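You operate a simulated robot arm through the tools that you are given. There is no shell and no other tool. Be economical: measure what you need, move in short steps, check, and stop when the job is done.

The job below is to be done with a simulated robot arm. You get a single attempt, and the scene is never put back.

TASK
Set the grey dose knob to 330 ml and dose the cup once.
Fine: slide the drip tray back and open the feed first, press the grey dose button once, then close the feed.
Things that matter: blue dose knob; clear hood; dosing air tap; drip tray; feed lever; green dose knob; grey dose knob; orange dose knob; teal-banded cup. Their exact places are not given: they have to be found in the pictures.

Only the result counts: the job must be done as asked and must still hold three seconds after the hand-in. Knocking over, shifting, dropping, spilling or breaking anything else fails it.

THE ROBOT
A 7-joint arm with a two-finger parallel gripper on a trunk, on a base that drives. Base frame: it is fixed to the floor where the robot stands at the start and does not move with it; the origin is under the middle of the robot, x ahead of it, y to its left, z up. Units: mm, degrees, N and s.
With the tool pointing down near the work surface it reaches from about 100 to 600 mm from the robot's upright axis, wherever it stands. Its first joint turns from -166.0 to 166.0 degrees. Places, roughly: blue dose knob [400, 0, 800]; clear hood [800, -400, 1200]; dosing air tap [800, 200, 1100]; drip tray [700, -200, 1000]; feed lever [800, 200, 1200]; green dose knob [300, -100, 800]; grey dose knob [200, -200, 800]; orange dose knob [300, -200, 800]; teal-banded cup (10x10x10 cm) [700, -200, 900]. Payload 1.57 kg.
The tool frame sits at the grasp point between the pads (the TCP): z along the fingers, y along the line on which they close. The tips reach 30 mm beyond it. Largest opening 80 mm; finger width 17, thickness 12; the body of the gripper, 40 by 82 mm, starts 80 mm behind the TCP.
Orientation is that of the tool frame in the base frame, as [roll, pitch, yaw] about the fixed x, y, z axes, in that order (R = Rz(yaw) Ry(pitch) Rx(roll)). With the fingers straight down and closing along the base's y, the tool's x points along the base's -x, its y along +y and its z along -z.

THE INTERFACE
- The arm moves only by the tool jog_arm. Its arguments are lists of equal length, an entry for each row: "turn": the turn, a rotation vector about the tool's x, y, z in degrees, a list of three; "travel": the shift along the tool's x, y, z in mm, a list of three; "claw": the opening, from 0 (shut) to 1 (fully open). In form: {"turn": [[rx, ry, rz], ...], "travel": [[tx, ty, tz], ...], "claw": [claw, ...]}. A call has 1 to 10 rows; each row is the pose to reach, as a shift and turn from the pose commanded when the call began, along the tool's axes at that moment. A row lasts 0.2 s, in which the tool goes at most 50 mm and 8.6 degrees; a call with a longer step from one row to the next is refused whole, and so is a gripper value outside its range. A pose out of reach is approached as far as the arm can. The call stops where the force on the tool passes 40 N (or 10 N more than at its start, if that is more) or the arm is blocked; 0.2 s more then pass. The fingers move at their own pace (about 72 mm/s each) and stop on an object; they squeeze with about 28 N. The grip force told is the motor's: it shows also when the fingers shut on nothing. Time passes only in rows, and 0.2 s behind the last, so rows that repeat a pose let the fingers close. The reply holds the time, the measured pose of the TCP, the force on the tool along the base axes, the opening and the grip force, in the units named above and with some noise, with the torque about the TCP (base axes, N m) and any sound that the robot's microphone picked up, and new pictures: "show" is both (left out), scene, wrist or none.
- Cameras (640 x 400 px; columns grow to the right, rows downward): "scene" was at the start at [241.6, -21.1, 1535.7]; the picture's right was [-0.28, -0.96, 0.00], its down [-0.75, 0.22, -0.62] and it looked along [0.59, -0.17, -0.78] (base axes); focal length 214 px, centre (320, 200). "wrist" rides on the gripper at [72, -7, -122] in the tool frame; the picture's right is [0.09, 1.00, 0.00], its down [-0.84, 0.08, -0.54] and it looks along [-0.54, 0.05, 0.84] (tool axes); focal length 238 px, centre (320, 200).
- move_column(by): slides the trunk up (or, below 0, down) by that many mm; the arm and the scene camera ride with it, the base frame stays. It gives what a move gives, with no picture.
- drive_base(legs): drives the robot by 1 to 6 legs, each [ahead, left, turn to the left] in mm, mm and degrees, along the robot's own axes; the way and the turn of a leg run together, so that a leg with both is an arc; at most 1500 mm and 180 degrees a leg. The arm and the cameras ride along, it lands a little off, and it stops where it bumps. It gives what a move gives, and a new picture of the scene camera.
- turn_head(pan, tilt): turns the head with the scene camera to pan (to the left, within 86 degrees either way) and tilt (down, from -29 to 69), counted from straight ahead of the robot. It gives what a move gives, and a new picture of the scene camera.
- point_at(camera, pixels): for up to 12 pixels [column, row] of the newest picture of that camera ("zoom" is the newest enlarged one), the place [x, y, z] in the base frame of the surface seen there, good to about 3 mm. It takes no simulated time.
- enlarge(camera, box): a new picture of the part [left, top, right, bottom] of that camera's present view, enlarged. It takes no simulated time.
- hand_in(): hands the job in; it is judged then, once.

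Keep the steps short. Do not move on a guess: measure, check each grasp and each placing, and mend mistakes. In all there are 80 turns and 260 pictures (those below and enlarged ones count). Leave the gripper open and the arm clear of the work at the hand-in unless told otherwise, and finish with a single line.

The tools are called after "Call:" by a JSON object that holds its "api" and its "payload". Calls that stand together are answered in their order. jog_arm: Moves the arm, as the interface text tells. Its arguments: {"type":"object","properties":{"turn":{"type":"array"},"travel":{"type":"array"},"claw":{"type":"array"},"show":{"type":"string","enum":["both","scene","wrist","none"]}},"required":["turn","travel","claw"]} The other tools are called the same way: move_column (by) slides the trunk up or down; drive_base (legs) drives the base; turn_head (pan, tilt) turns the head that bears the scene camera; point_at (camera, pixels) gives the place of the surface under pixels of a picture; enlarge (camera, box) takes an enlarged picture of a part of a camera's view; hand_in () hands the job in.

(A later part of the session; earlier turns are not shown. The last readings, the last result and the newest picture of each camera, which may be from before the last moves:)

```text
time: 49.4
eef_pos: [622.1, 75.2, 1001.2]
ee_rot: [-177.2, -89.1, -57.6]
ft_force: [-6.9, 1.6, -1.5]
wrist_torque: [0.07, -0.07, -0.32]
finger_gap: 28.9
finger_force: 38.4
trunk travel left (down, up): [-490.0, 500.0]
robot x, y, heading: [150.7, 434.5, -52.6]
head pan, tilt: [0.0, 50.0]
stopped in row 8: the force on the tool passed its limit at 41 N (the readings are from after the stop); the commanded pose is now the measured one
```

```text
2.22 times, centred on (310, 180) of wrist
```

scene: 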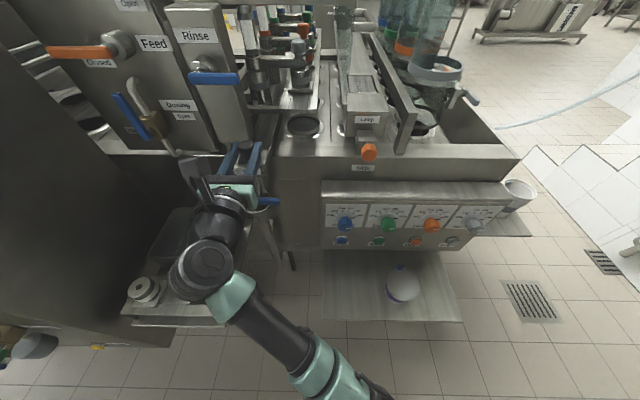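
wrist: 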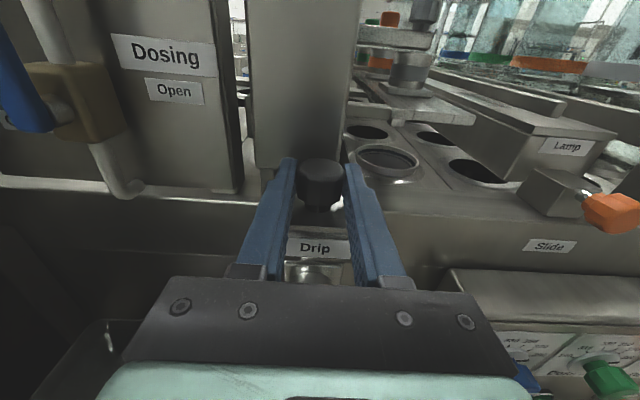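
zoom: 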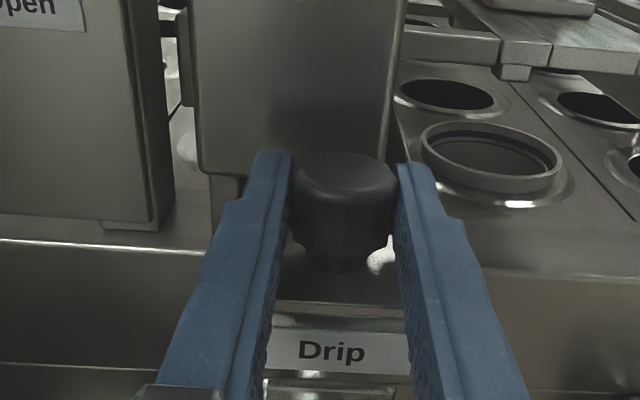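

The tray has reached its stop after about 110 mm and the cup is fully clear. I'll release and back straight out.

Call:
{"api": "jog_arm", "payload": {"turn": [[0, 0, 0], [0, 0, 0], [0, 0, 0], [0, 0, 0], [0, 0, 0], [0, 0, 0]], "travel": [[0, 0, 0], [0, 0, 0], [0, 0, -25], [0, 0, -50], [0, 0, -80], [0, 0, -110]], "claw": [0.6, 0.6, 0.6, 0.6, 0.6, 0.6], "show": "wrist"}}

Call:
{"api": "drive_base", "payload": {"legs": [[-60, 0, 0], [0, -440, 0]]}}

Call:
{"api": "move_column", "payload": {"by": -190}}

```text
time: 50.8
eef_pos: [560.8, 166.0, 1004.1]
ee_rot: [-176.4, -89.3, -58.1]
ft_force: [0.1, -0.2, -1.2]
wrist_torque: [0.0, 0.01, 0.04]
finger_gap: 48.0
finger_force: 0.0
trunk travel left (down, up): [-490.0, 500.0]
robot x, y, heading: [151.6, 430.9, -52.8]
head pan, tilt: [0.0, 50.0]
```

wrist: 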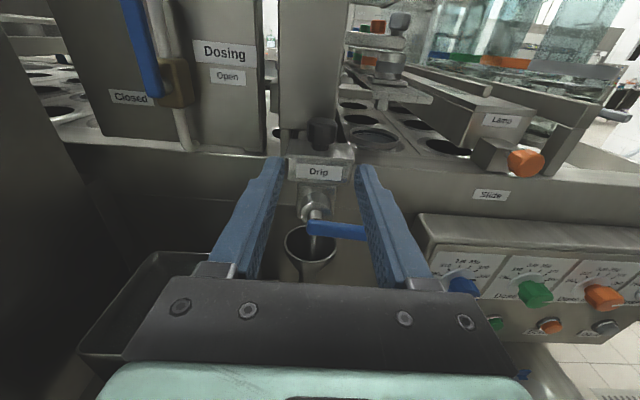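

```text
time: 54.0
eef_pos: [178.4, -49.8, 1003.3]
ee_rot: [-177.4, -89.2, -57.1]
ft_force: [-0.3, 0.4, 0.1]
wrist_torque: [-0.02, 0.02, 0.0]
finger_gap: 48.1
finger_force: 0.1
trunk travel left (down, up): [-490.0, 500.0]
robot x, y, heading: [-235.3, 216.7, -52.7]
head pan, tilt: [0.0, 50.0]
```

scene: 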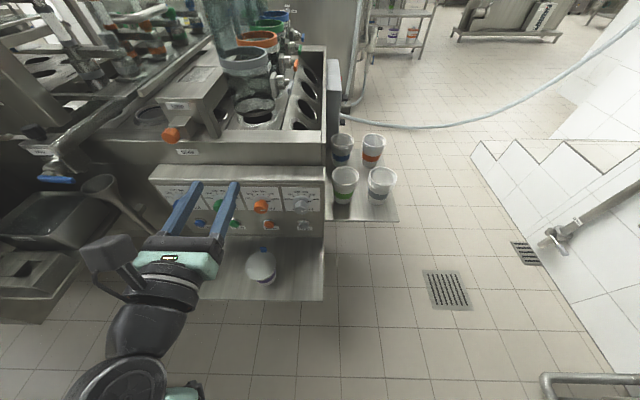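

```text
time: 56.1
eef_pos: [177.7, -50.3, 813.8]
ee_rot: [-178.8, -89.2, -55.6]
ft_force: [-0.4, 1.0, 1.4]
wrist_torque: [-0.01, -0.01, -0.01]
finger_gap: 47.9
finger_force: 0.0
trunk travel left (down, up): [-300.0, 690.0]
robot x, y, heading: [-234.2, 218.6, -52.5]
head pan, tilt: [0.0, 50.0]
```

The tool is at knob height. I'll shift right to face the grey knob and move slightly closer.

Call:
{"api": "jog_arm", "payload": {"turn": [[0, 0, 0], [0, 0, 0], [0, 0, 0], [0, 0, 0]], "travel": [[0, 28, 14], [0, 56, 28], [0, 84, 42], [0, 112, 50]], "claw": [0.7, 0.7, 0.7, 0.7]}}

Call:
{"api": "enlarge", "payload": {"camera": "wrist", "box": [250, 80, 400, 280]}}

Call:
{"api": "enlarge", "payload": {"camera": "scene", "box": [260, 140, 340, 220]}}

```text
time: 57.1
eef_pos: [114.6, -156.8, 814.1]
ee_rot: [-177.7, -89.2, -56.7]
ft_force: [0.0, 0.0, -0.5]
wrist_torque: [0.0, -0.01, -0.01]
finger_gap: 56.0
finger_force: 0.0
trunk travel left (down, up): [-300.0, 690.0]
robot x, y, heading: [-235.1, 217.4, -52.9]
head pan, tilt: [0.0, 50.0]
```

scene: 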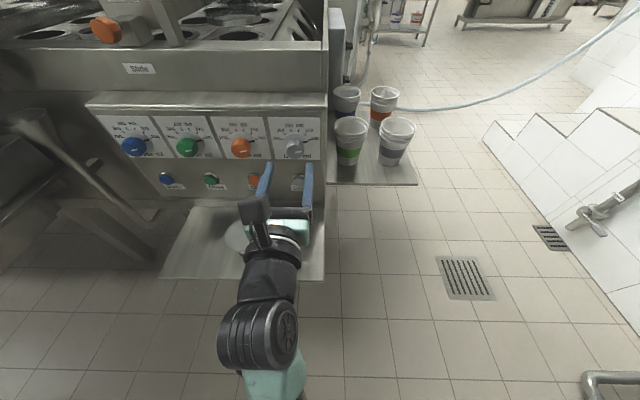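
wrist: 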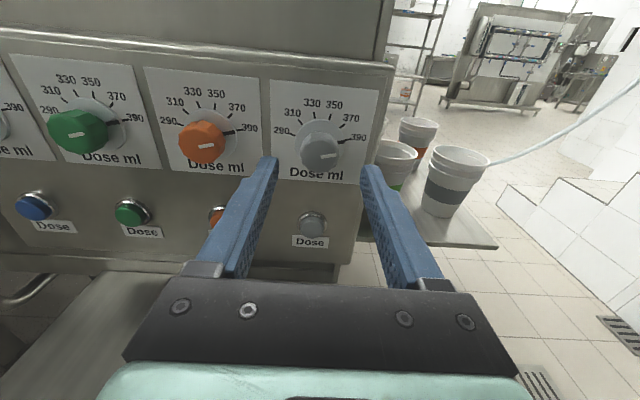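

```text
2.00 times, centred on (325, 180) of wrist
```

zoom: 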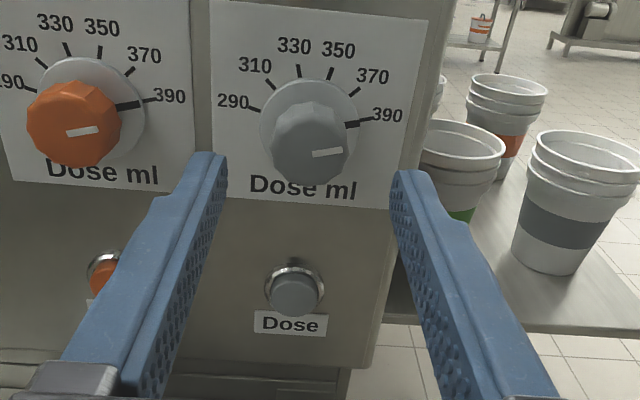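

```text
5.00 times, centred on (300, 180) of scene
```

zoom: 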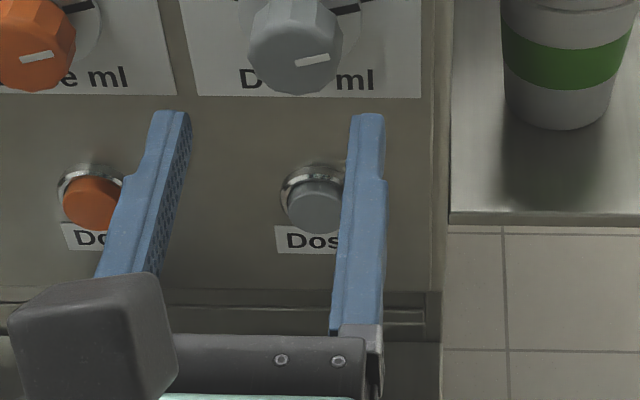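

Call:
{"api": "enlarge", "payload": {"camera": "wrist", "box": [280, 80, 380, 180]}}

Call:
{"api": "point_at", "payload": {"camera": "zoom", "pixels": [[173, 136], [228, 90], [269, 86], [318, 90], [150, 155], [230, 260], [170, 220], [300, 230], [240, 190], [240, 300], [320, 130], [300, 180]]}}

```text
4.00 times, centred on (330, 130) of wrist
```

zoom: 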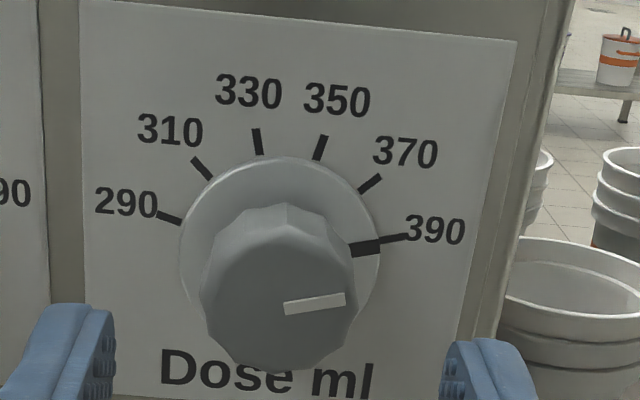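

```text
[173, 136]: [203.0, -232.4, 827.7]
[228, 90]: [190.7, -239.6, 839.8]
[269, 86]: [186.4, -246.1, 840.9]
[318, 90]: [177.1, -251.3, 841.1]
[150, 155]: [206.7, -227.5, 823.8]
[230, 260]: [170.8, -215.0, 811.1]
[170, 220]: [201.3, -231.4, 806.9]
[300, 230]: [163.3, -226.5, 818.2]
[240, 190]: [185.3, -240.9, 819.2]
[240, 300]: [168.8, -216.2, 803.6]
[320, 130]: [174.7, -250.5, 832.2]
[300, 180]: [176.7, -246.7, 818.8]
```

Call:
{"api": "point_at", "payload": {"camera": "zoom", "pixels": [[168, 217], [203, 169], [259, 142], [320, 147], [370, 183], [397, 237], [208, 295], [350, 285], [285, 215], [272, 362], [315, 303], [285, 165]]}}

```text
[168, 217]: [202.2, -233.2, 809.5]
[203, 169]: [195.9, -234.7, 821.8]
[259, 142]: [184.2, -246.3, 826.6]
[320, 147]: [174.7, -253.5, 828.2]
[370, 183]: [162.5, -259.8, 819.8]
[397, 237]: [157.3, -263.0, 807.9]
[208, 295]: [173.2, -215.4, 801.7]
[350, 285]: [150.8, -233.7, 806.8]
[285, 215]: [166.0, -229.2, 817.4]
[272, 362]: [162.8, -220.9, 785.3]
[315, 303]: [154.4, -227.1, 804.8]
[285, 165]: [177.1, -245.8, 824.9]
```

The dial centre is at about s=-6, z=801, with the ticks 30° apart (330 is 15° left of the top, 390 is 75° right). I'll move in around the knob and grip it.

Call:
{"api": "jog_arm", "payload": {"turn": [[1.4, 0, 0], [1.4, 0, 0], [1.4, 0, 0], [1.4, 0, 0]], "travel": [[-13, 2, 10], [-13, 2, 35], [-13, 2, 60], [-13, 2, 71]], "claw": [0.7, 0.7, 0.7, 0.7], "show": "wrist"}}

Call:
{"api": "enlarge", "payload": {"camera": "scene", "box": [260, 110, 340, 190]}}

```text
time: 58.1
eef_pos: [139.5, -190.8, 799.7]
ee_rot: [-177.9, -89.2, -54.9]
ft_force: [0.6, -0.6, 0.2]
wrist_torque: [0.0, -0.02, 0.05]
finger_gap: 56.1
finger_force: 0.0
out of reach, approached as far as the arm can: row 3, 4
trunk travel left (down, up): [-300.0, 690.0]
robot x, y, heading: [-237.6, 215.2, -52.4]
head pan, tilt: [0.0, 50.0]
```

wrist: 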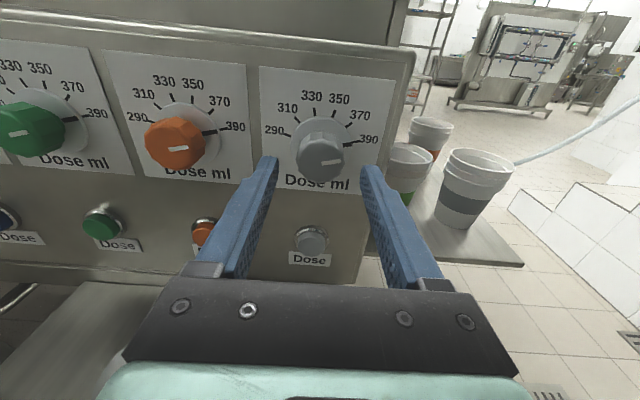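

```text
5.00 times, centred on (300, 150) of scene
```

zoom: 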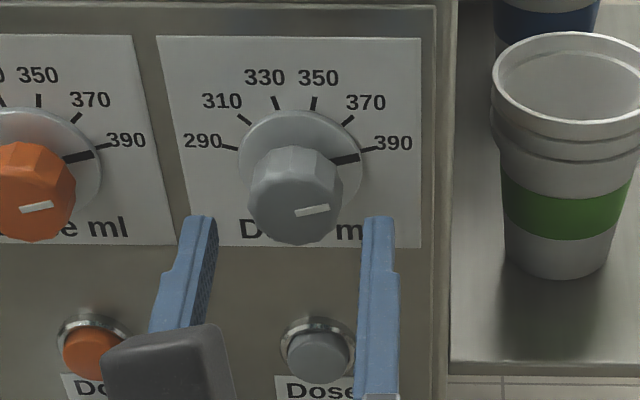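

The arm is at its reach limit. I'll pull back 50 mm and bring the base 70 mm closer.

Call:
{"api": "jog_arm", "payload": {"turn": [[0, 0, 0], [0, 0, 0]], "travel": [[0, 1, -25], [0, 2, -50]], "claw": [0.7, 0.7], "show": "none"}}

Call:
{"api": "drive_base", "payload": {"legs": [[70, 0, 0]]}}

Call:
{"api": "jog_arm", "payload": {"turn": [[0, 0, 0]], "travel": [[0, 0, 0]], "claw": [0.7], "show": "wrist"}}

```text
time: 58.7
eef_pos: [106.3, -151.4, 800.2]
ee_rot: [-174.6, -89.2, -58.4]
ft_force: [0.4, 1.0, 0.5]
wrist_torque: [-0.02, -0.01, 0.0]
finger_gap: 56.1
finger_force: 0.0
trunk travel left (down, up): [-300.0, 690.0]
robot x, y, heading: [-231.3, 217.5, -52.8]
head pan, tilt: [0.0, 50.0]
```

```text
time: 59.7
eef_pos: [148.7, -209.0, 800.1]
ee_rot: [-177.2, -89.2, -55.7]
ft_force: [-0.3, 0.4, 0.1]
wrist_torque: [-0.02, -0.01, -0.03]
finger_gap: 56.0
finger_force: 0.0
trunk travel left (down, up): [-300.0, 690.0]
robot x, y, heading: [-191.4, 160.5, -52.8]
head pan, tilt: [0.0, 50.0]
```

scene: 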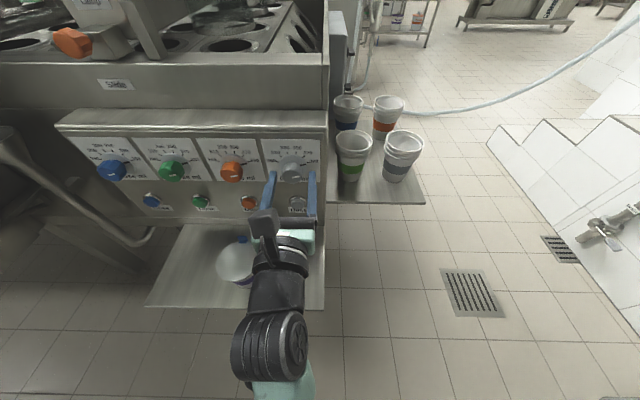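

```text
time: 60.1
eef_pos: [148.6, -209.2, 800.4]
ee_rot: [-176.8, -89.2, -56.0]
ft_force: [-0.4, 0.0, -0.4]
wrist_torque: [-0.03, 0.0, 0.0]
finger_gap: 55.7
finger_force: 0.1
trunk travel left (down, up): [-300.0, 690.0]
robot x, y, heading: [-190.6, 158.7, -52.6]
head pan, tilt: [0.0, 50.0]
```

wrist: 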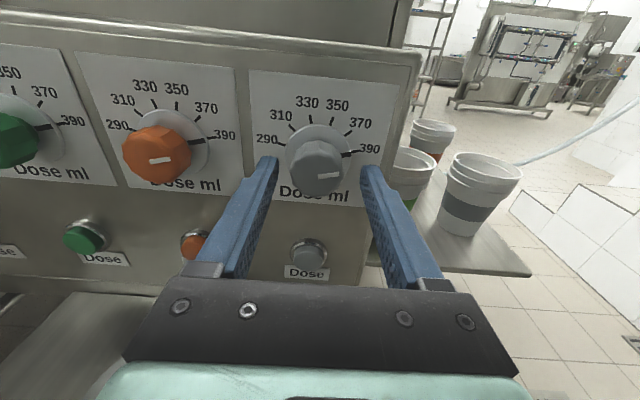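

Aligned (s≈-7.7 against -6.2, z 800). I'll go 9 mm further and grip.

Call:
{"api": "jog_arm", "payload": {"turn": [[0, 0, 0], [0, 0, 0], [0, 0, 0], [0, 0, 0], [0, 0, 0]], "travel": [[1, -1.5, 5], [1, -1.5, 9], [1, -1.5, 9], [1, -1.5, 9], [1, -1.5, 9]], "claw": [0.7, 0.7, 0.2, 0.2, 0.2], "show": "wrist"}}

Call:
{"api": "enlarge", "payload": {"camera": "wrist", "box": [250, 80, 400, 230]}}

```text
time: 61.3
eef_pos: [156.9, -214.8, 801.3]
ee_rot: [-177.8, -89.2, -55.2]
ft_force: [5.0, -0.5, 1.5]
wrist_torque: [-0.01, -0.04, -0.76]
finger_gap: 35.6
finger_force: 42.6
trunk travel left (down, up): [-300.0, 690.0]
robot x, y, heading: [-190.8, 161.0, -52.8]
head pan, tilt: [0.0, 50.0]
```

wrist: 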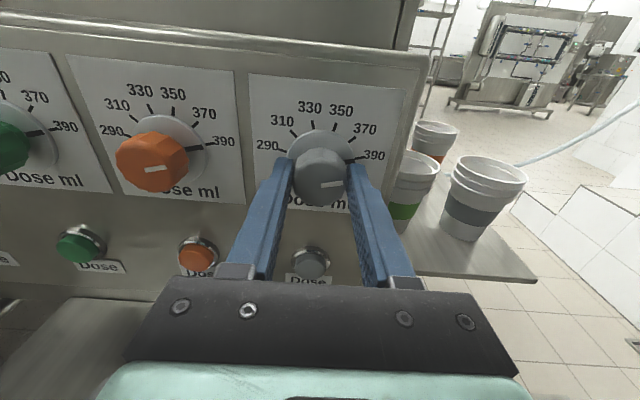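

```text
2.67 times, centred on (325, 155) of wrist
```

zoom: 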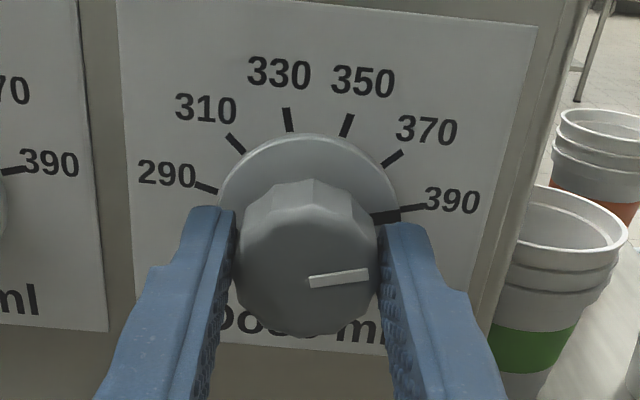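

Gripped (35.6 mm). I'll turn 34° counter-clockwise as a test.

Call:
{"api": "jog_arm", "payload": {"turn": [[0, 0, -8], [0, 0, -16], [0, 0, -25], [0, 0, -34]], "travel": [[0, 0, 0], [0, 0, 0], [0, 0, 0], [0, 0, 0]], "claw": [0.2, 0.2, 0.2, 0.2], "show": "scene"}}

Call:
{"api": "enlarge", "payload": {"camera": "scene", "box": [260, 120, 330, 190]}}

```text
refused: row 3 steps farther than a row can; nothing moved
```

```text
5.71 times, centred on (295, 155) of scene
```

zoom: 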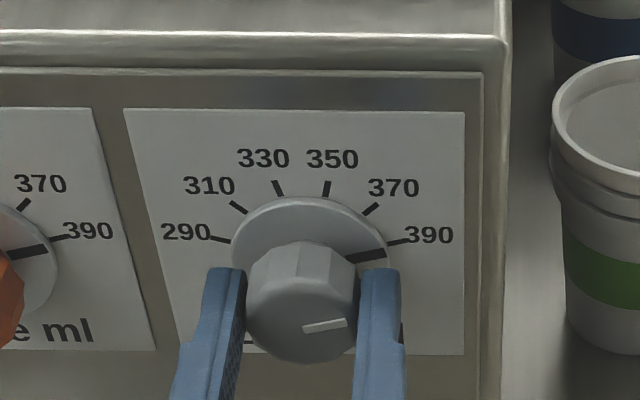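

Call:
{"api": "jog_arm", "payload": {"turn": [[0, 0, -7], [0, 0, -14], [0, 0, -21], [0, 0, -28], [0, 0, -35]], "travel": [[0, 0, 0], [0, 0, 0], [0, 0, 0], [0, 0, 0], [0, 0, 0]], "claw": [0.2, 0.2, 0.2, 0.2, 0.2], "show": "scene"}}

Call:
{"api": "enlarge", "payload": {"camera": "scene", "box": [260, 120, 330, 190]}}

```text
time: 62.5
eef_pos: [156.1, -215.0, 801.1]
ee_rot: [91.3, -54.8, 36.2]
ft_force: [11.8, 0.8, 2.3]
wrist_torque: [0.06, -0.04, -0.95]
finger_gap: 35.9
finger_force: 42.3
trunk travel left (down, up): [-300.0, 690.0]
robot x, y, heading: [-189.5, 160.6, -52.7]
head pan, tilt: [0.0, 50.0]
```

scene: 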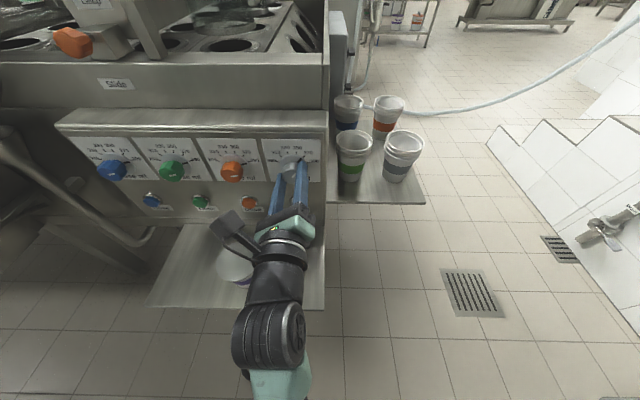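

```text
5.71 times, centred on (295, 155) of scene
```

zoom: 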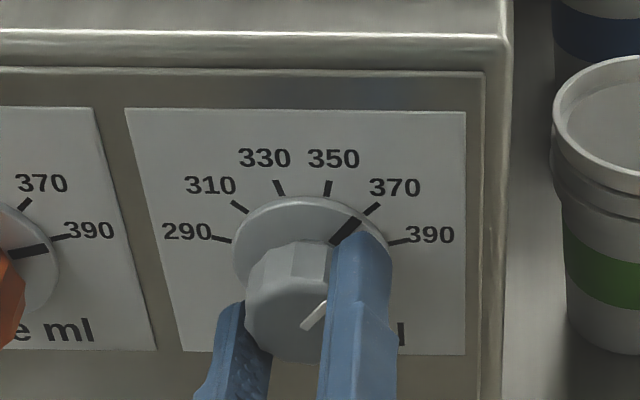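

The knob follows and now points at about 370. I'll continue 49° more.

Call:
{"api": "jog_arm", "payload": {"turn": [[0, 0, -7], [0, 0, -14], [0, 0, -21], [0, 0, -28], [0, 0, -35], [0, 0, -42], [0, 0, -49]], "travel": [[0, 0, 0], [0, 0, 0], [0, 0, 0], [0, 0, 0], [0, 0, 0], [0, 0, 0], [0, 0, 0]], "claw": [0.2, 0.2, 0.2, 0.2, 0.2, 0.2, 0.2], "show": "scene"}}

Call:
{"api": "enlarge", "payload": {"camera": "scene", "box": [260, 120, 330, 190]}}

```text
time: 64.1
eef_pos: [157.4, -214.7, 801.5]
ee_rot: [90.9, -5.8, 37.1]
ft_force: [12.7, 9.2, -6.0]
wrist_torque: [-0.54, -0.37, -0.42]
finger_gap: 35.5
finger_force: 41.8
trunk travel left (down, up): [-300.0, 690.0]
robot x, y, heading: [-191.4, 157.3, -52.8]
head pan, tilt: [0.0, 50.0]
```

scene: 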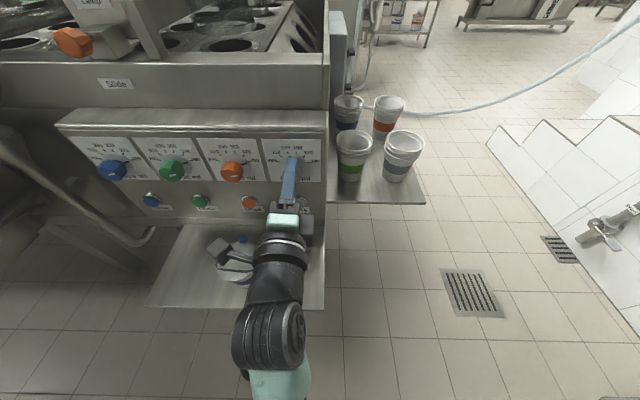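

```text
5.71 times, centred on (295, 155) of scene
```

zoom: 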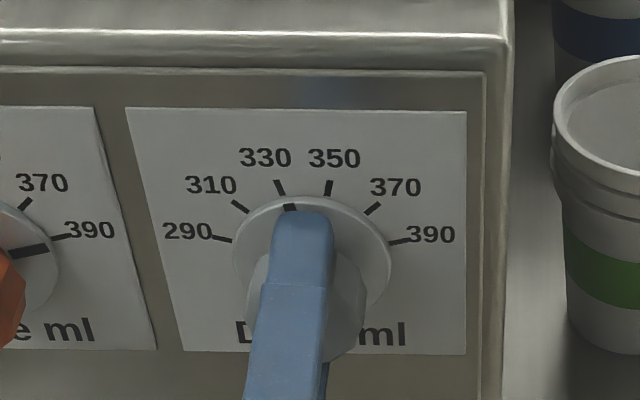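

Pointer near 330, at about (290,207) in the zoom. I'll add 6° and check enlarged.

Call:
{"api": "jog_arm", "payload": {"turn": [[0, 0, -3], [0, 0, -6], [0, 0, -6]], "travel": [[0, 0, 0], [0, 0, 0], [0, 0, 0]], "claw": [0.2, 0.2, 0.2], "show": "scene"}}

Call:
{"api": "enlarge", "payload": {"camera": "scene", "box": [280, 140, 312, 160]}}

```text
time: 64.9
eef_pos: [156.2, -214.3, 801.1]
ee_rot: [91.0, 0.1, 37.2]
ft_force: [5.0, 15.3, -11.9]
wrist_torque: [-0.51, -0.37, 0.23]
finger_gap: 35.6
finger_force: 42.7
trunk travel left (down, up): [-300.0, 690.0]
robot x, y, heading: [-193.7, 163.7, -52.4]
head pan, tilt: [0.0, 50.0]
```

scene: 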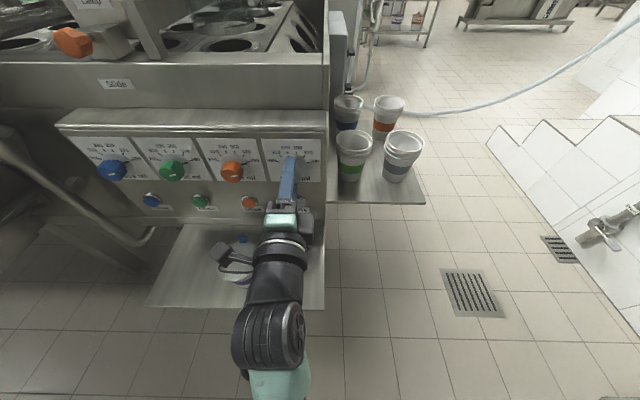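

```text
16.00 times, centred on (296, 150) of scene
```

zoom: 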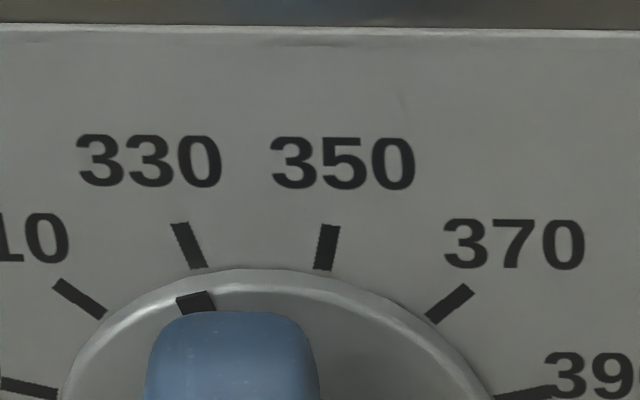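

It's near 330, possibly a few degrees past. I'll release and back off to read it unobstructed.

Call:
{"api": "jog_arm", "payload": {"turn": [[0, 0, 0], [0, 0, 0], [0, 0, 0], [0, 0, 0], [0, 0, 0]], "travel": [[0, 0, 0], [0, 0, 0], [0, 0, -15], [0, 0, -40], [0, 0, -65]], "claw": [0.6, 0.6, 0.6, 0.6, 0.6], "show": "both"}}

Call:
{"api": "enlarge", "payload": {"camera": "scene", "box": [270, 135, 320, 185]}}

Call:
{"api": "enlarge", "payload": {"camera": "scene", "box": [220, 135, 270, 185]}}

```text
time: 66.1
eef_pos: [132.4, -173.8, 788.0]
ee_rot: [90.7, 0.0, 37.0]
ft_force: [0.7, 0.1, -0.4]
wrist_torque: [0.0, -0.01, 0.03]
finger_gap: 47.9
finger_force: 0.0
out of reach, approached as far as the arm can: row 4, 5
trunk travel left (down, up): [-300.0, 690.0]
robot x, y, heading: [-193.2, 161.5, -52.5]
head pan, tilt: [0.0, 50.0]
```

scene: 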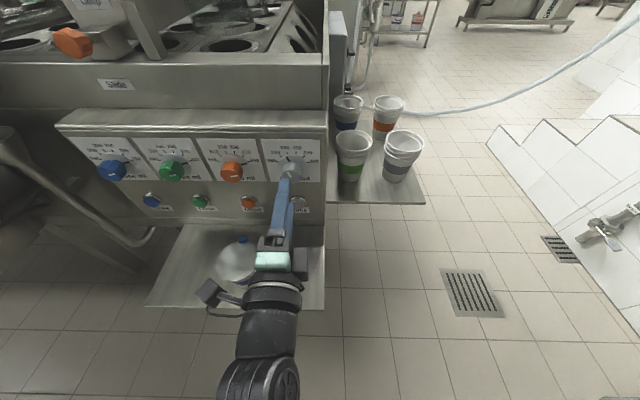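
wrist: 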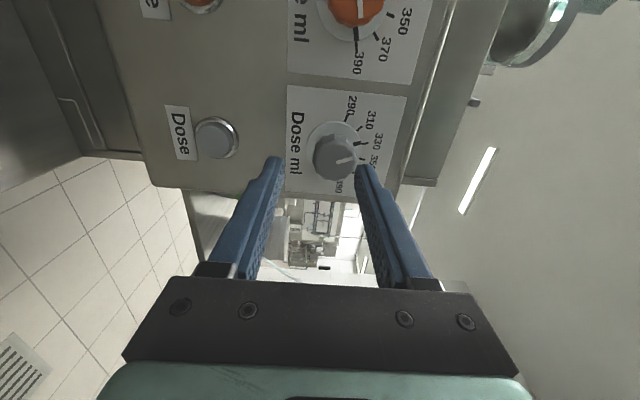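

```text
8.00 times, centred on (295, 160) of scene
```

zoom: 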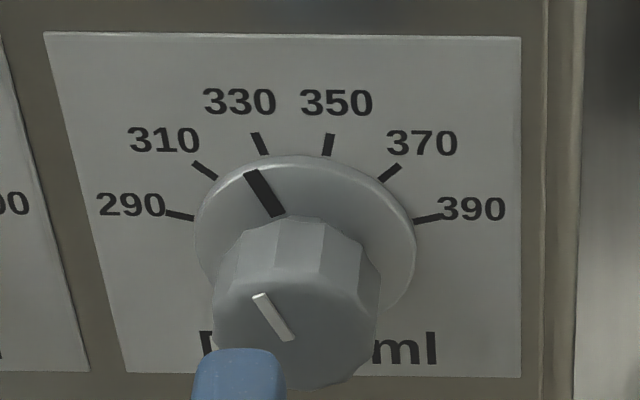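

```text
8.00 times, centred on (245, 160) of scene
```

zoom: 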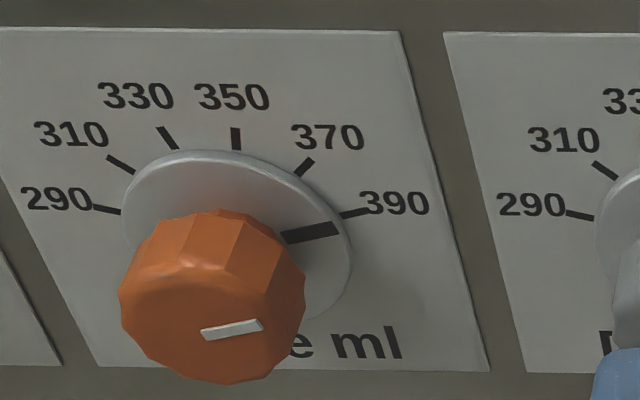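

Call:
{"api": "enlarge", "payload": {"camera": "wrist", "box": [280, 80, 410, 205]}}

Call:
{"api": "point_at", "payload": {"camera": "scene", "pixels": [[286.5, 156.7], [290, 161.5]]}}

```text
3.20 times, centred on (345, 142) of wrist
```

zoom: 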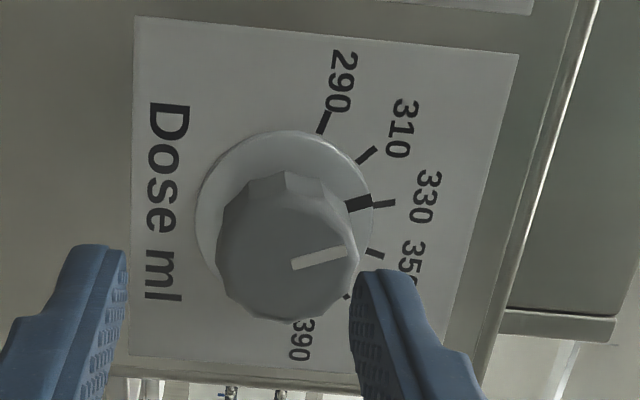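

```text
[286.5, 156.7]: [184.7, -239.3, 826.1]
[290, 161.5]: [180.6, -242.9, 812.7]
```

The pointer reads about 9° too far (about 324 ml), probably dragged as the fingers withdrew. I'll realign, with the claw wider, to correct it.

Call:
{"api": "jog_arm", "payload": {"turn": [[0, 0, 0], [0, 0, 0], [0, 0, 0]], "travel": [[-3, 6, 8], [-7, 13, 16], [-7, 13, 16]], "claw": [0.8, 0.8, 0.8], "show": "wrist"}}

Call:
{"api": "enlarge", "payload": {"camera": "wrist", "box": [280, 80, 410, 205]}}

```text
time: 66.9
eef_pos: [135.6, -192.2, 801.1]
ee_rot: [90.8, -0.1, 37.0]
ft_force: [-0.7, 0.1, 0.1]
wrist_torque: [-0.01, -0.03, 0.03]
finger_gap: 64.1
finger_force: 0.0
trunk travel left (down, up): [-300.0, 690.0]
robot x, y, heading: [-190.1, 158.1, -52.7]
head pan, tilt: [0.0, 50.0]
```

wrist: 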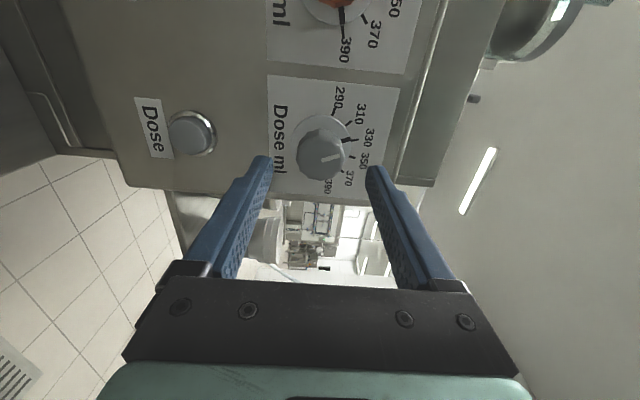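

```text
3.20 times, centred on (345, 142) of wrist
```

zoom: 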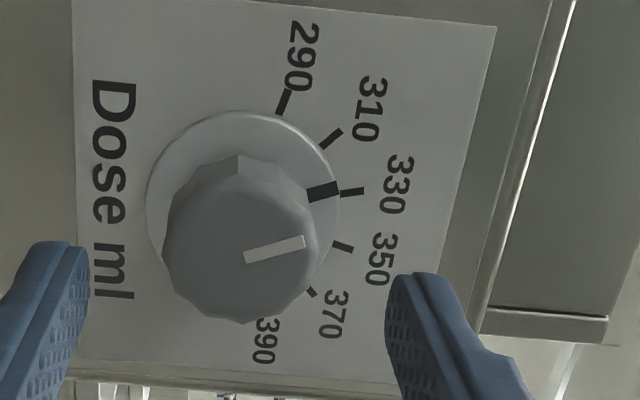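

By projecting the ticks and the pointer through the camera model I get a pointer 22° left of the top. 330 is at 15°, so it needs about +7°. I'll re-grip and turn it back.

Call:
{"api": "jog_arm", "payload": {"turn": [[0, 0, 0], [0, 0, 0], [0, 0, 0], [0, 0, 0], [0, 0, 0], [0, 0, 0], [0, 0, 4], [0, 0, 7.3], [0, 0, 7.3]], "travel": [[1.5, 0, 10], [1.5, 0, 20], [1.5, 0, 31], [1.5, 0, 31], [1.5, 0, 31], [1.5, 0, 31], [1.5, 0, 31], [1.5, 0, 31], [1.5, 0, 31]], "claw": [0.8, 0.8, 0.8, 0.2, 0.2, 0.2, 0.2, 0.2, 0.2], "show": "wrist"}}

Call:
{"api": "jog_arm", "payload": {"turn": [[0, 0, 0], [0, 0, 0], [0, 0, 0]], "travel": [[0, 0, 0], [0, 0, 0], [0, 0, 0]], "claw": [0.8, 0.8, 0.8], "show": "wrist"}}

Call:
{"api": "enlarge", "payload": {"camera": "wrist", "box": [260, 80, 390, 205]}}

```text
time: 68.9
eef_pos: [155.2, -215.2, 800.4]
ee_rot: [90.8, -7.4, 37.0]
ft_force: [-0.6, -4.5, -1.4]
wrist_torque: [-0.95, -0.68, 0.57]
finger_gap: 35.5
finger_force: 41.9
trunk travel left (down, up): [-300.0, 690.0]
robot x, y, heading: [-189.0, 155.3, -52.7]
head pan, tilt: [0.0, 50.0]
```

wrist: 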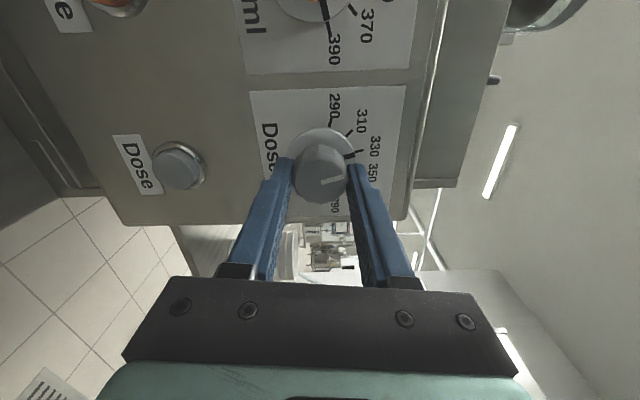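

```text
time: 69.7
eef_pos: [154.9, -214.9, 798.6]
ee_rot: [90.8, -7.3, 36.9]
ft_force: [-0.3, -0.4, 1.3]
wrist_torque: [0.0, 0.02, -0.02]
finger_gap: 64.1
finger_force: 0.1
trunk travel left (down, up): [-300.0, 690.0]
robot x, y, heading: [-195.0, 160.8, -52.8]
head pan, tilt: [0.0, 50.0]
```

wrist: 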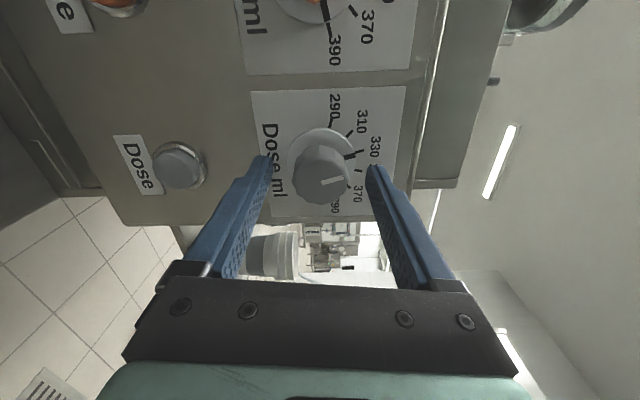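

```text
3.20 times, centred on (325, 142) of wrist
```

zoom: 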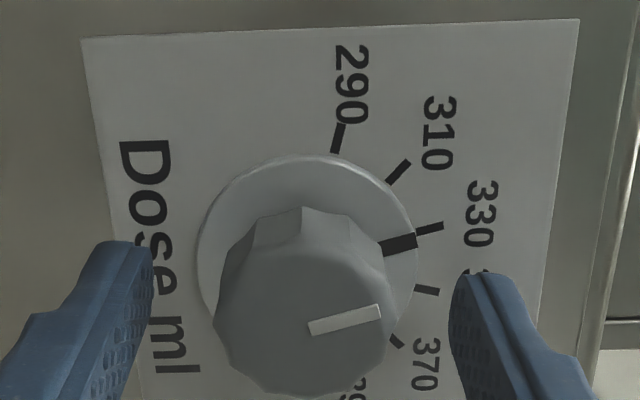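

The pointer now computes to about 15° left of the top, which is 330 ml. I'll back straight out with the base and check again with the scene camera.

Call:
{"api": "drive_base", "payload": {"legs": [[-110, 0, 0]]}}

Call:
{"api": "enlarge", "payload": {"camera": "scene", "box": [260, 90, 340, 170]}}

```text
time: 70.9
eef_pos: [90.3, -127.8, 800.4]
ee_rot: [90.8, -7.3, 37.0]
ft_force: [0.1, 0.1, 0.1]
wrist_torque: [0.0, 0.0, -0.03]
finger_gap: 64.2
finger_force: 0.0
trunk travel left (down, up): [-300.0, 690.0]
robot x, y, heading: [-259.0, 243.8, -52.5]
head pan, tilt: [0.0, 50.0]
```

scene: 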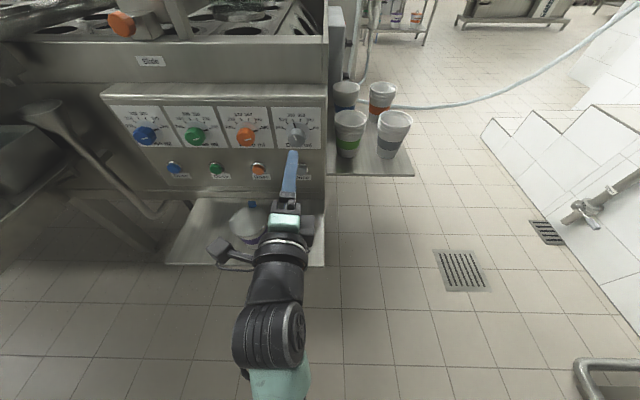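

```text
5.00 times, centred on (300, 130) of scene
```

zoom: 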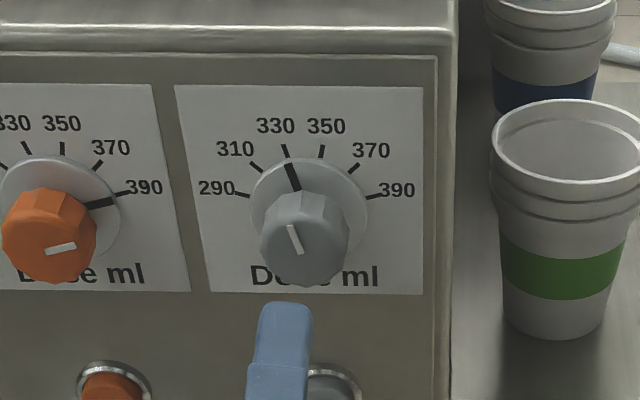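

330 it is, within a couple of ml. Now for the Feed lever: raise the trunk, roll the gripper back to camera-up and close it, then drive left.

Call:
{"api": "move_column", "payload": {"by": 330}}

Call:
{"api": "jog_arm", "payload": {"turn": [[0, 0, 8.27], [0, 0, 16.54], [0, 0, 24.8], [0, 0, 33.1], [0, 0, 41.3], [0, 0, 49.6], [0, 0, 57.9], [0, 0, 66.2], [0, 0, 74.4], [0, 0, 82.7]], "travel": [[0, 0, 0], [0, 0, 0], [0, 0, 0], [0, 0, 0], [0, 0, 0], [0, 0, 0], [0, 0, 0], [0, 0, 0], [0, 0, 0], [0, 0, 0]], "claw": [0, 0, 0, 0, 0, 0, 0, 0, 0, 0], "show": "none"}}

Call:
{"api": "drive_base", "payload": {"legs": [[0, 640, 0]]}}

```text
time: 74.1
eef_pos: [89.3, -126.6, 1129.8]
ee_rot: [90.8, -7.4, 37.0]
ft_force: [0.7, 0.1, -0.4]
wrist_torque: [-0.01, -0.03, -0.01]
finger_gap: 63.9
finger_force: 0.1
trunk travel left (down, up): [-630.0, 360.0]
robot x, y, heading: [-261.5, 245.9, -52.6]
head pan, tilt: [0.0, 50.0]
```

```text
time: 76.3
eef_pos: [89.9, -128.0, 1130.0]
ee_rot: [-166.5, -89.1, -66.5]
ft_force: [0.4, -0.1, -0.1]
wrist_torque: [0.03, 0.02, 0.01]
finger_gap: 0.0
finger_force: 21.0
trunk travel left (down, up): [-630.0, 360.0]
robot x, y, heading: [-258.2, 246.1, -52.5]
head pan, tilt: [0.0, 50.0]
```

```text
time: 79.9
eef_pos: [606.0, 265.6, 1129.3]
ee_rot: [-178.5, -89.2, -54.4]
ft_force: [0.6, -0.4, -0.3]
wrist_torque: [-0.04, -0.03, 0.0]
finger_gap: 0.3
finger_force: 21.2
trunk travel left (down, up): [-630.0, 360.0]
robot x, y, heading: [254.3, 640.2, -52.5]
head pan, tilt: [0.0, 50.0]
```

scene: 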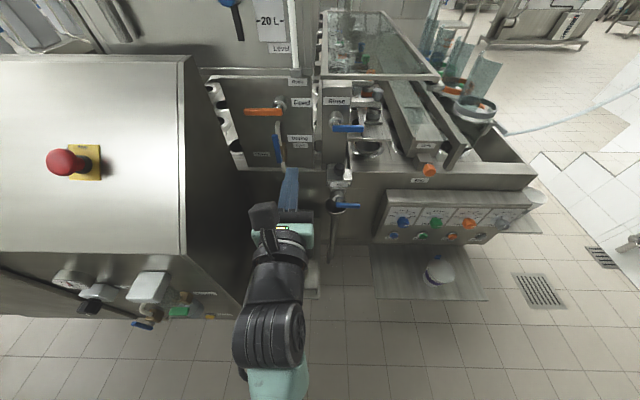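

I'll measure the cabinet corner and the lever from here.

Call:
{"api": "point_at", "payload": {"camera": "scene", "pixels": [[187, 58], [185, 250], [186, 150], [246, 111], [265, 112], [281, 113], [283, 100], [297, 82], [295, 55], [243, 315], [210, 290]]}}

Call:
{"api": "enlarge", "payload": {"camera": "scene", "box": [200, 40, 340, 190]}}

Call:
{"api": "jog_arm", "payload": {"turn": [[0, 0, 0]], "travel": [[0, 0, 0]], "claw": [0], "show": "wrist"}}

```text
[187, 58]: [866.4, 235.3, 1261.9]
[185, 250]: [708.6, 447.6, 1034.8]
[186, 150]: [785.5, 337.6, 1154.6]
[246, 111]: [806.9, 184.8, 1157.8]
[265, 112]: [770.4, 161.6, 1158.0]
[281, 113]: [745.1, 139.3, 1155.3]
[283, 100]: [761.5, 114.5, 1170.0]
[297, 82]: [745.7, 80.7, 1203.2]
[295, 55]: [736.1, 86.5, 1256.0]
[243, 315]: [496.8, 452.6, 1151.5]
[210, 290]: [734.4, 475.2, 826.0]
```

```text
2.67 times, centred on (270, 115) of scene
```

zoom: 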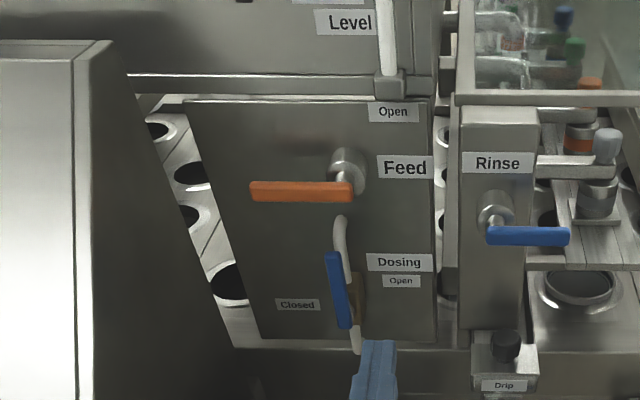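

```text
time: 80.3
eef_pos: [605.6, 265.4, 1129.7]
ee_rot: [-178.4, -89.2, -54.5]
ft_force: [-0.9, -0.1, -0.4]
wrist_torque: [0.02, 0.01, -0.01]
finger_gap: 0.0
finger_force: 21.0
trunk travel left (down, up): [-630.0, 360.0]
robot x, y, heading: [259.5, 638.9, -52.6]
head pan, tilt: [0.0, 50.0]
```

wrist: 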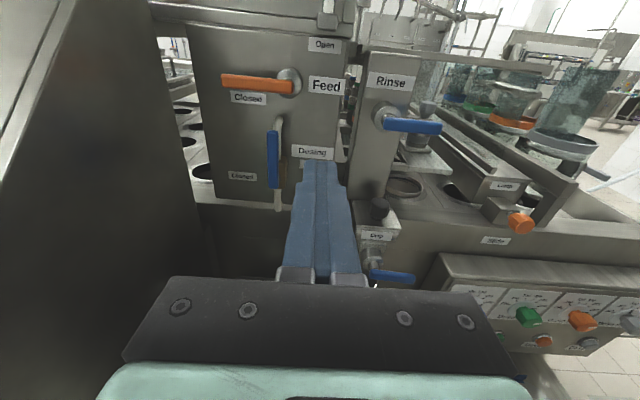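

The path is clear: the cabinet side is at s≈835, the lever runs s 679-756 at z≈1157, and the front plane is t≈338. I'll shift left under the lever's outer half, then bring the base forward.

Call:
{"api": "jog_arm", "payload": {"turn": [[0, 0, 0], [0, 0, 0], [0, 0, 0], [0, 0, 0]], "travel": [[0, -30, 5], [0, -60, 10], [0, -92, 15], [0, -92, 15]], "claw": [0, 0, 0, 0], "show": "none"}}

Call:
{"api": "drive_base", "payload": {"legs": [[115, 0, 0]]}}

Call:
{"api": "jog_arm", "payload": {"turn": [[0, 0, 0]], "travel": [[0, 0, 0]], "claw": [0], "show": "wrist"}}

```text
time: 81.3
eef_pos: [687.9, 308.7, 1129.8]
ee_rot: [-176.8, -89.2, -56.1]
ft_force: [0.4, 0.0, 1.0]
wrist_torque: [0.01, 0.0, -0.01]
finger_gap: 0.0
finger_force: 20.9
trunk travel left (down, up): [-630.0, 360.0]
robot x, y, heading: [253.7, 637.8, -52.7]
head pan, tilt: [0.0, 50.0]
```

```text
time: 82.5
eef_pos: [758.2, 216.7, 1130.4]
ee_rot: [-177.4, -89.2, -55.4]
ft_force: [0.1, 0.2, -0.3]
wrist_torque: [-0.02, 0.02, -0.02]
finger_gap: 0.2
finger_force: 21.3
trunk travel left (down, up): [-630.0, 360.0]
robot x, y, heading: [329.7, 552.6, -52.3]
head pan, tilt: [0.0, 50.0]
```

scene: 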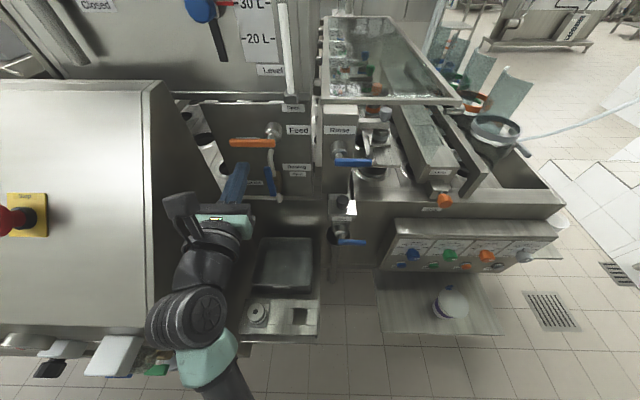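

```text
time: 83.0
eef_pos: [757.3, 217.5, 1130.2]
ee_rot: [-178.2, -89.2, -54.6]
ft_force: [-0.1, -0.2, -0.5]
wrist_torque: [0.0, 0.02, -0.04]
finger_gap: 0.0
finger_force: 21.2
trunk travel left (down, up): [-630.0, 360.0]
robot x, y, heading: [327.9, 548.8, -52.4]
head pan, tilt: [0.0, 50.0]
```

wrist: 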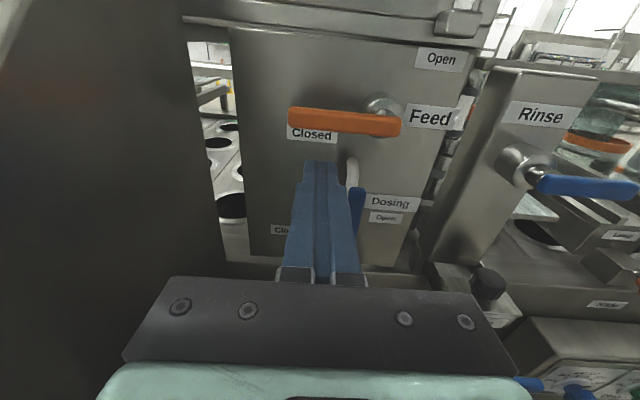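

Call:
{"api": "jog_arm", "payload": {"turn": [[0, 0, 0], [0, 0, 0], [0, 0, 0]], "travel": [[0, 0, 15], [0, 0, 30], [0, 0, 35]], "claw": [0, 0, 0], "show": "both"}}

Call:
{"api": "enlarge", "payload": {"camera": "wrist", "box": [260, 40, 440, 200]}}

```text
time: 83.8
eef_pos: [777.6, 189.6, 1129.7]
ee_rot: [-177.6, -89.2, -55.4]
ft_force: [-0.5, 0.3, 0.1]
wrist_torque: [-0.03, 0.04, -0.01]
finger_gap: 0.1
finger_force: 21.6
trunk travel left (down, up): [-630.0, 360.0]
robot x, y, heading: [328.1, 549.4, -52.4]
head pan, tilt: [0.0, 50.0]
```

scene: 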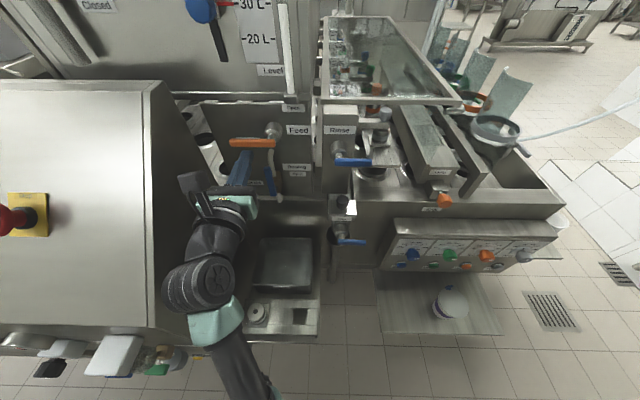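
wrist: 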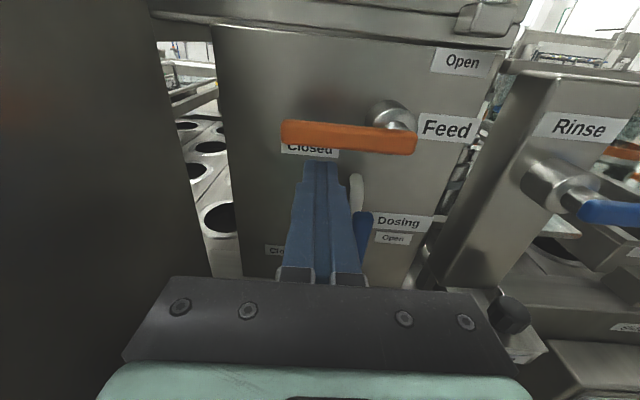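

```text
2.50 times, centred on (350, 120) of wrist
```

zoom: 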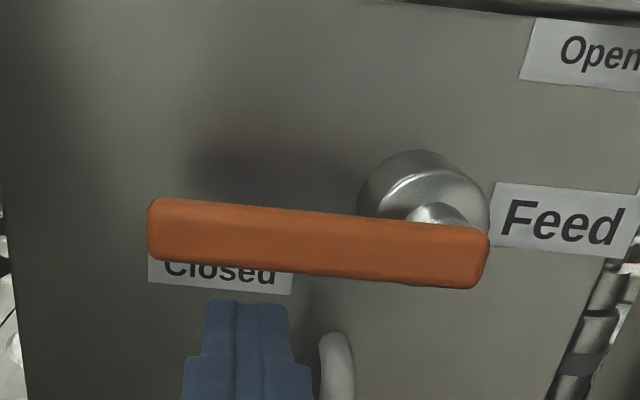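

The fingertips sit under the lever's outer half. I'll push it up along its arc, the first 45° now.

Call:
{"api": "jog_arm", "payload": {"turn": [[0, 0, 0], [0, 0, 0], [0, 0, 0], [0, 0, 0], [0, 0, 0], [0, 0, 0], [0, 0, 0]], "travel": [[8, -1, 0], [13, -1.5, 0], [20, -3, 0], [26, -3.7, 0], [34, -3.2, 0], [41, -2.3, 0], [55, 2.5, 0]], "claw": [0, 0, 0, 0, 0, 0, 0], "show": "both"}}

```text
time: 85.3
eef_pos: [777.6, 189.4, 1184.7]
ee_rot: [-177.3, -89.2, -55.4]
ft_force: [-0.1, -0.6, -2.3]
wrist_torque: [0.02, 0.02, 0.03]
finger_gap: 0.0
finger_force: 21.3
trunk travel left (down, up): [-630.0, 360.0]
robot x, y, heading: [327.9, 552.4, -52.4]
head pan, tilt: [0.0, 50.0]
```

scene: 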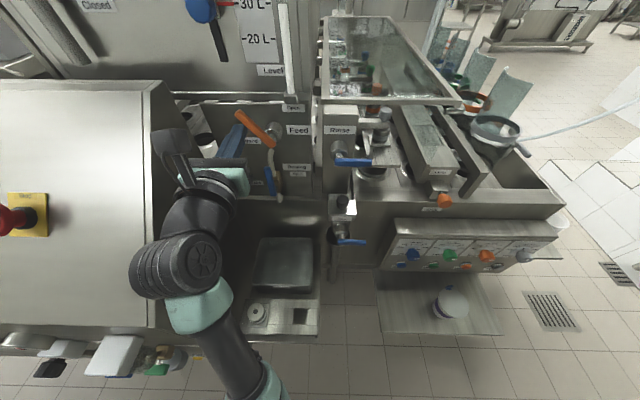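
wrist: 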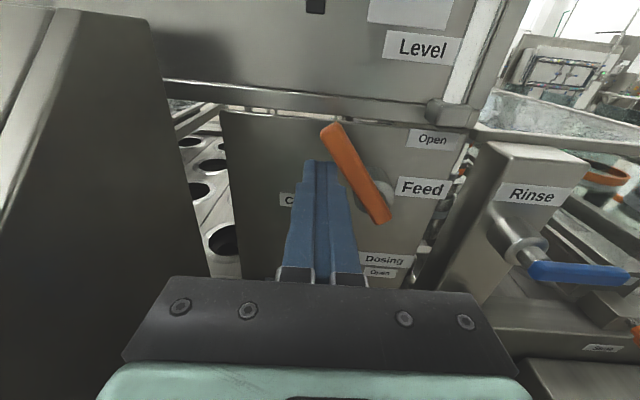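

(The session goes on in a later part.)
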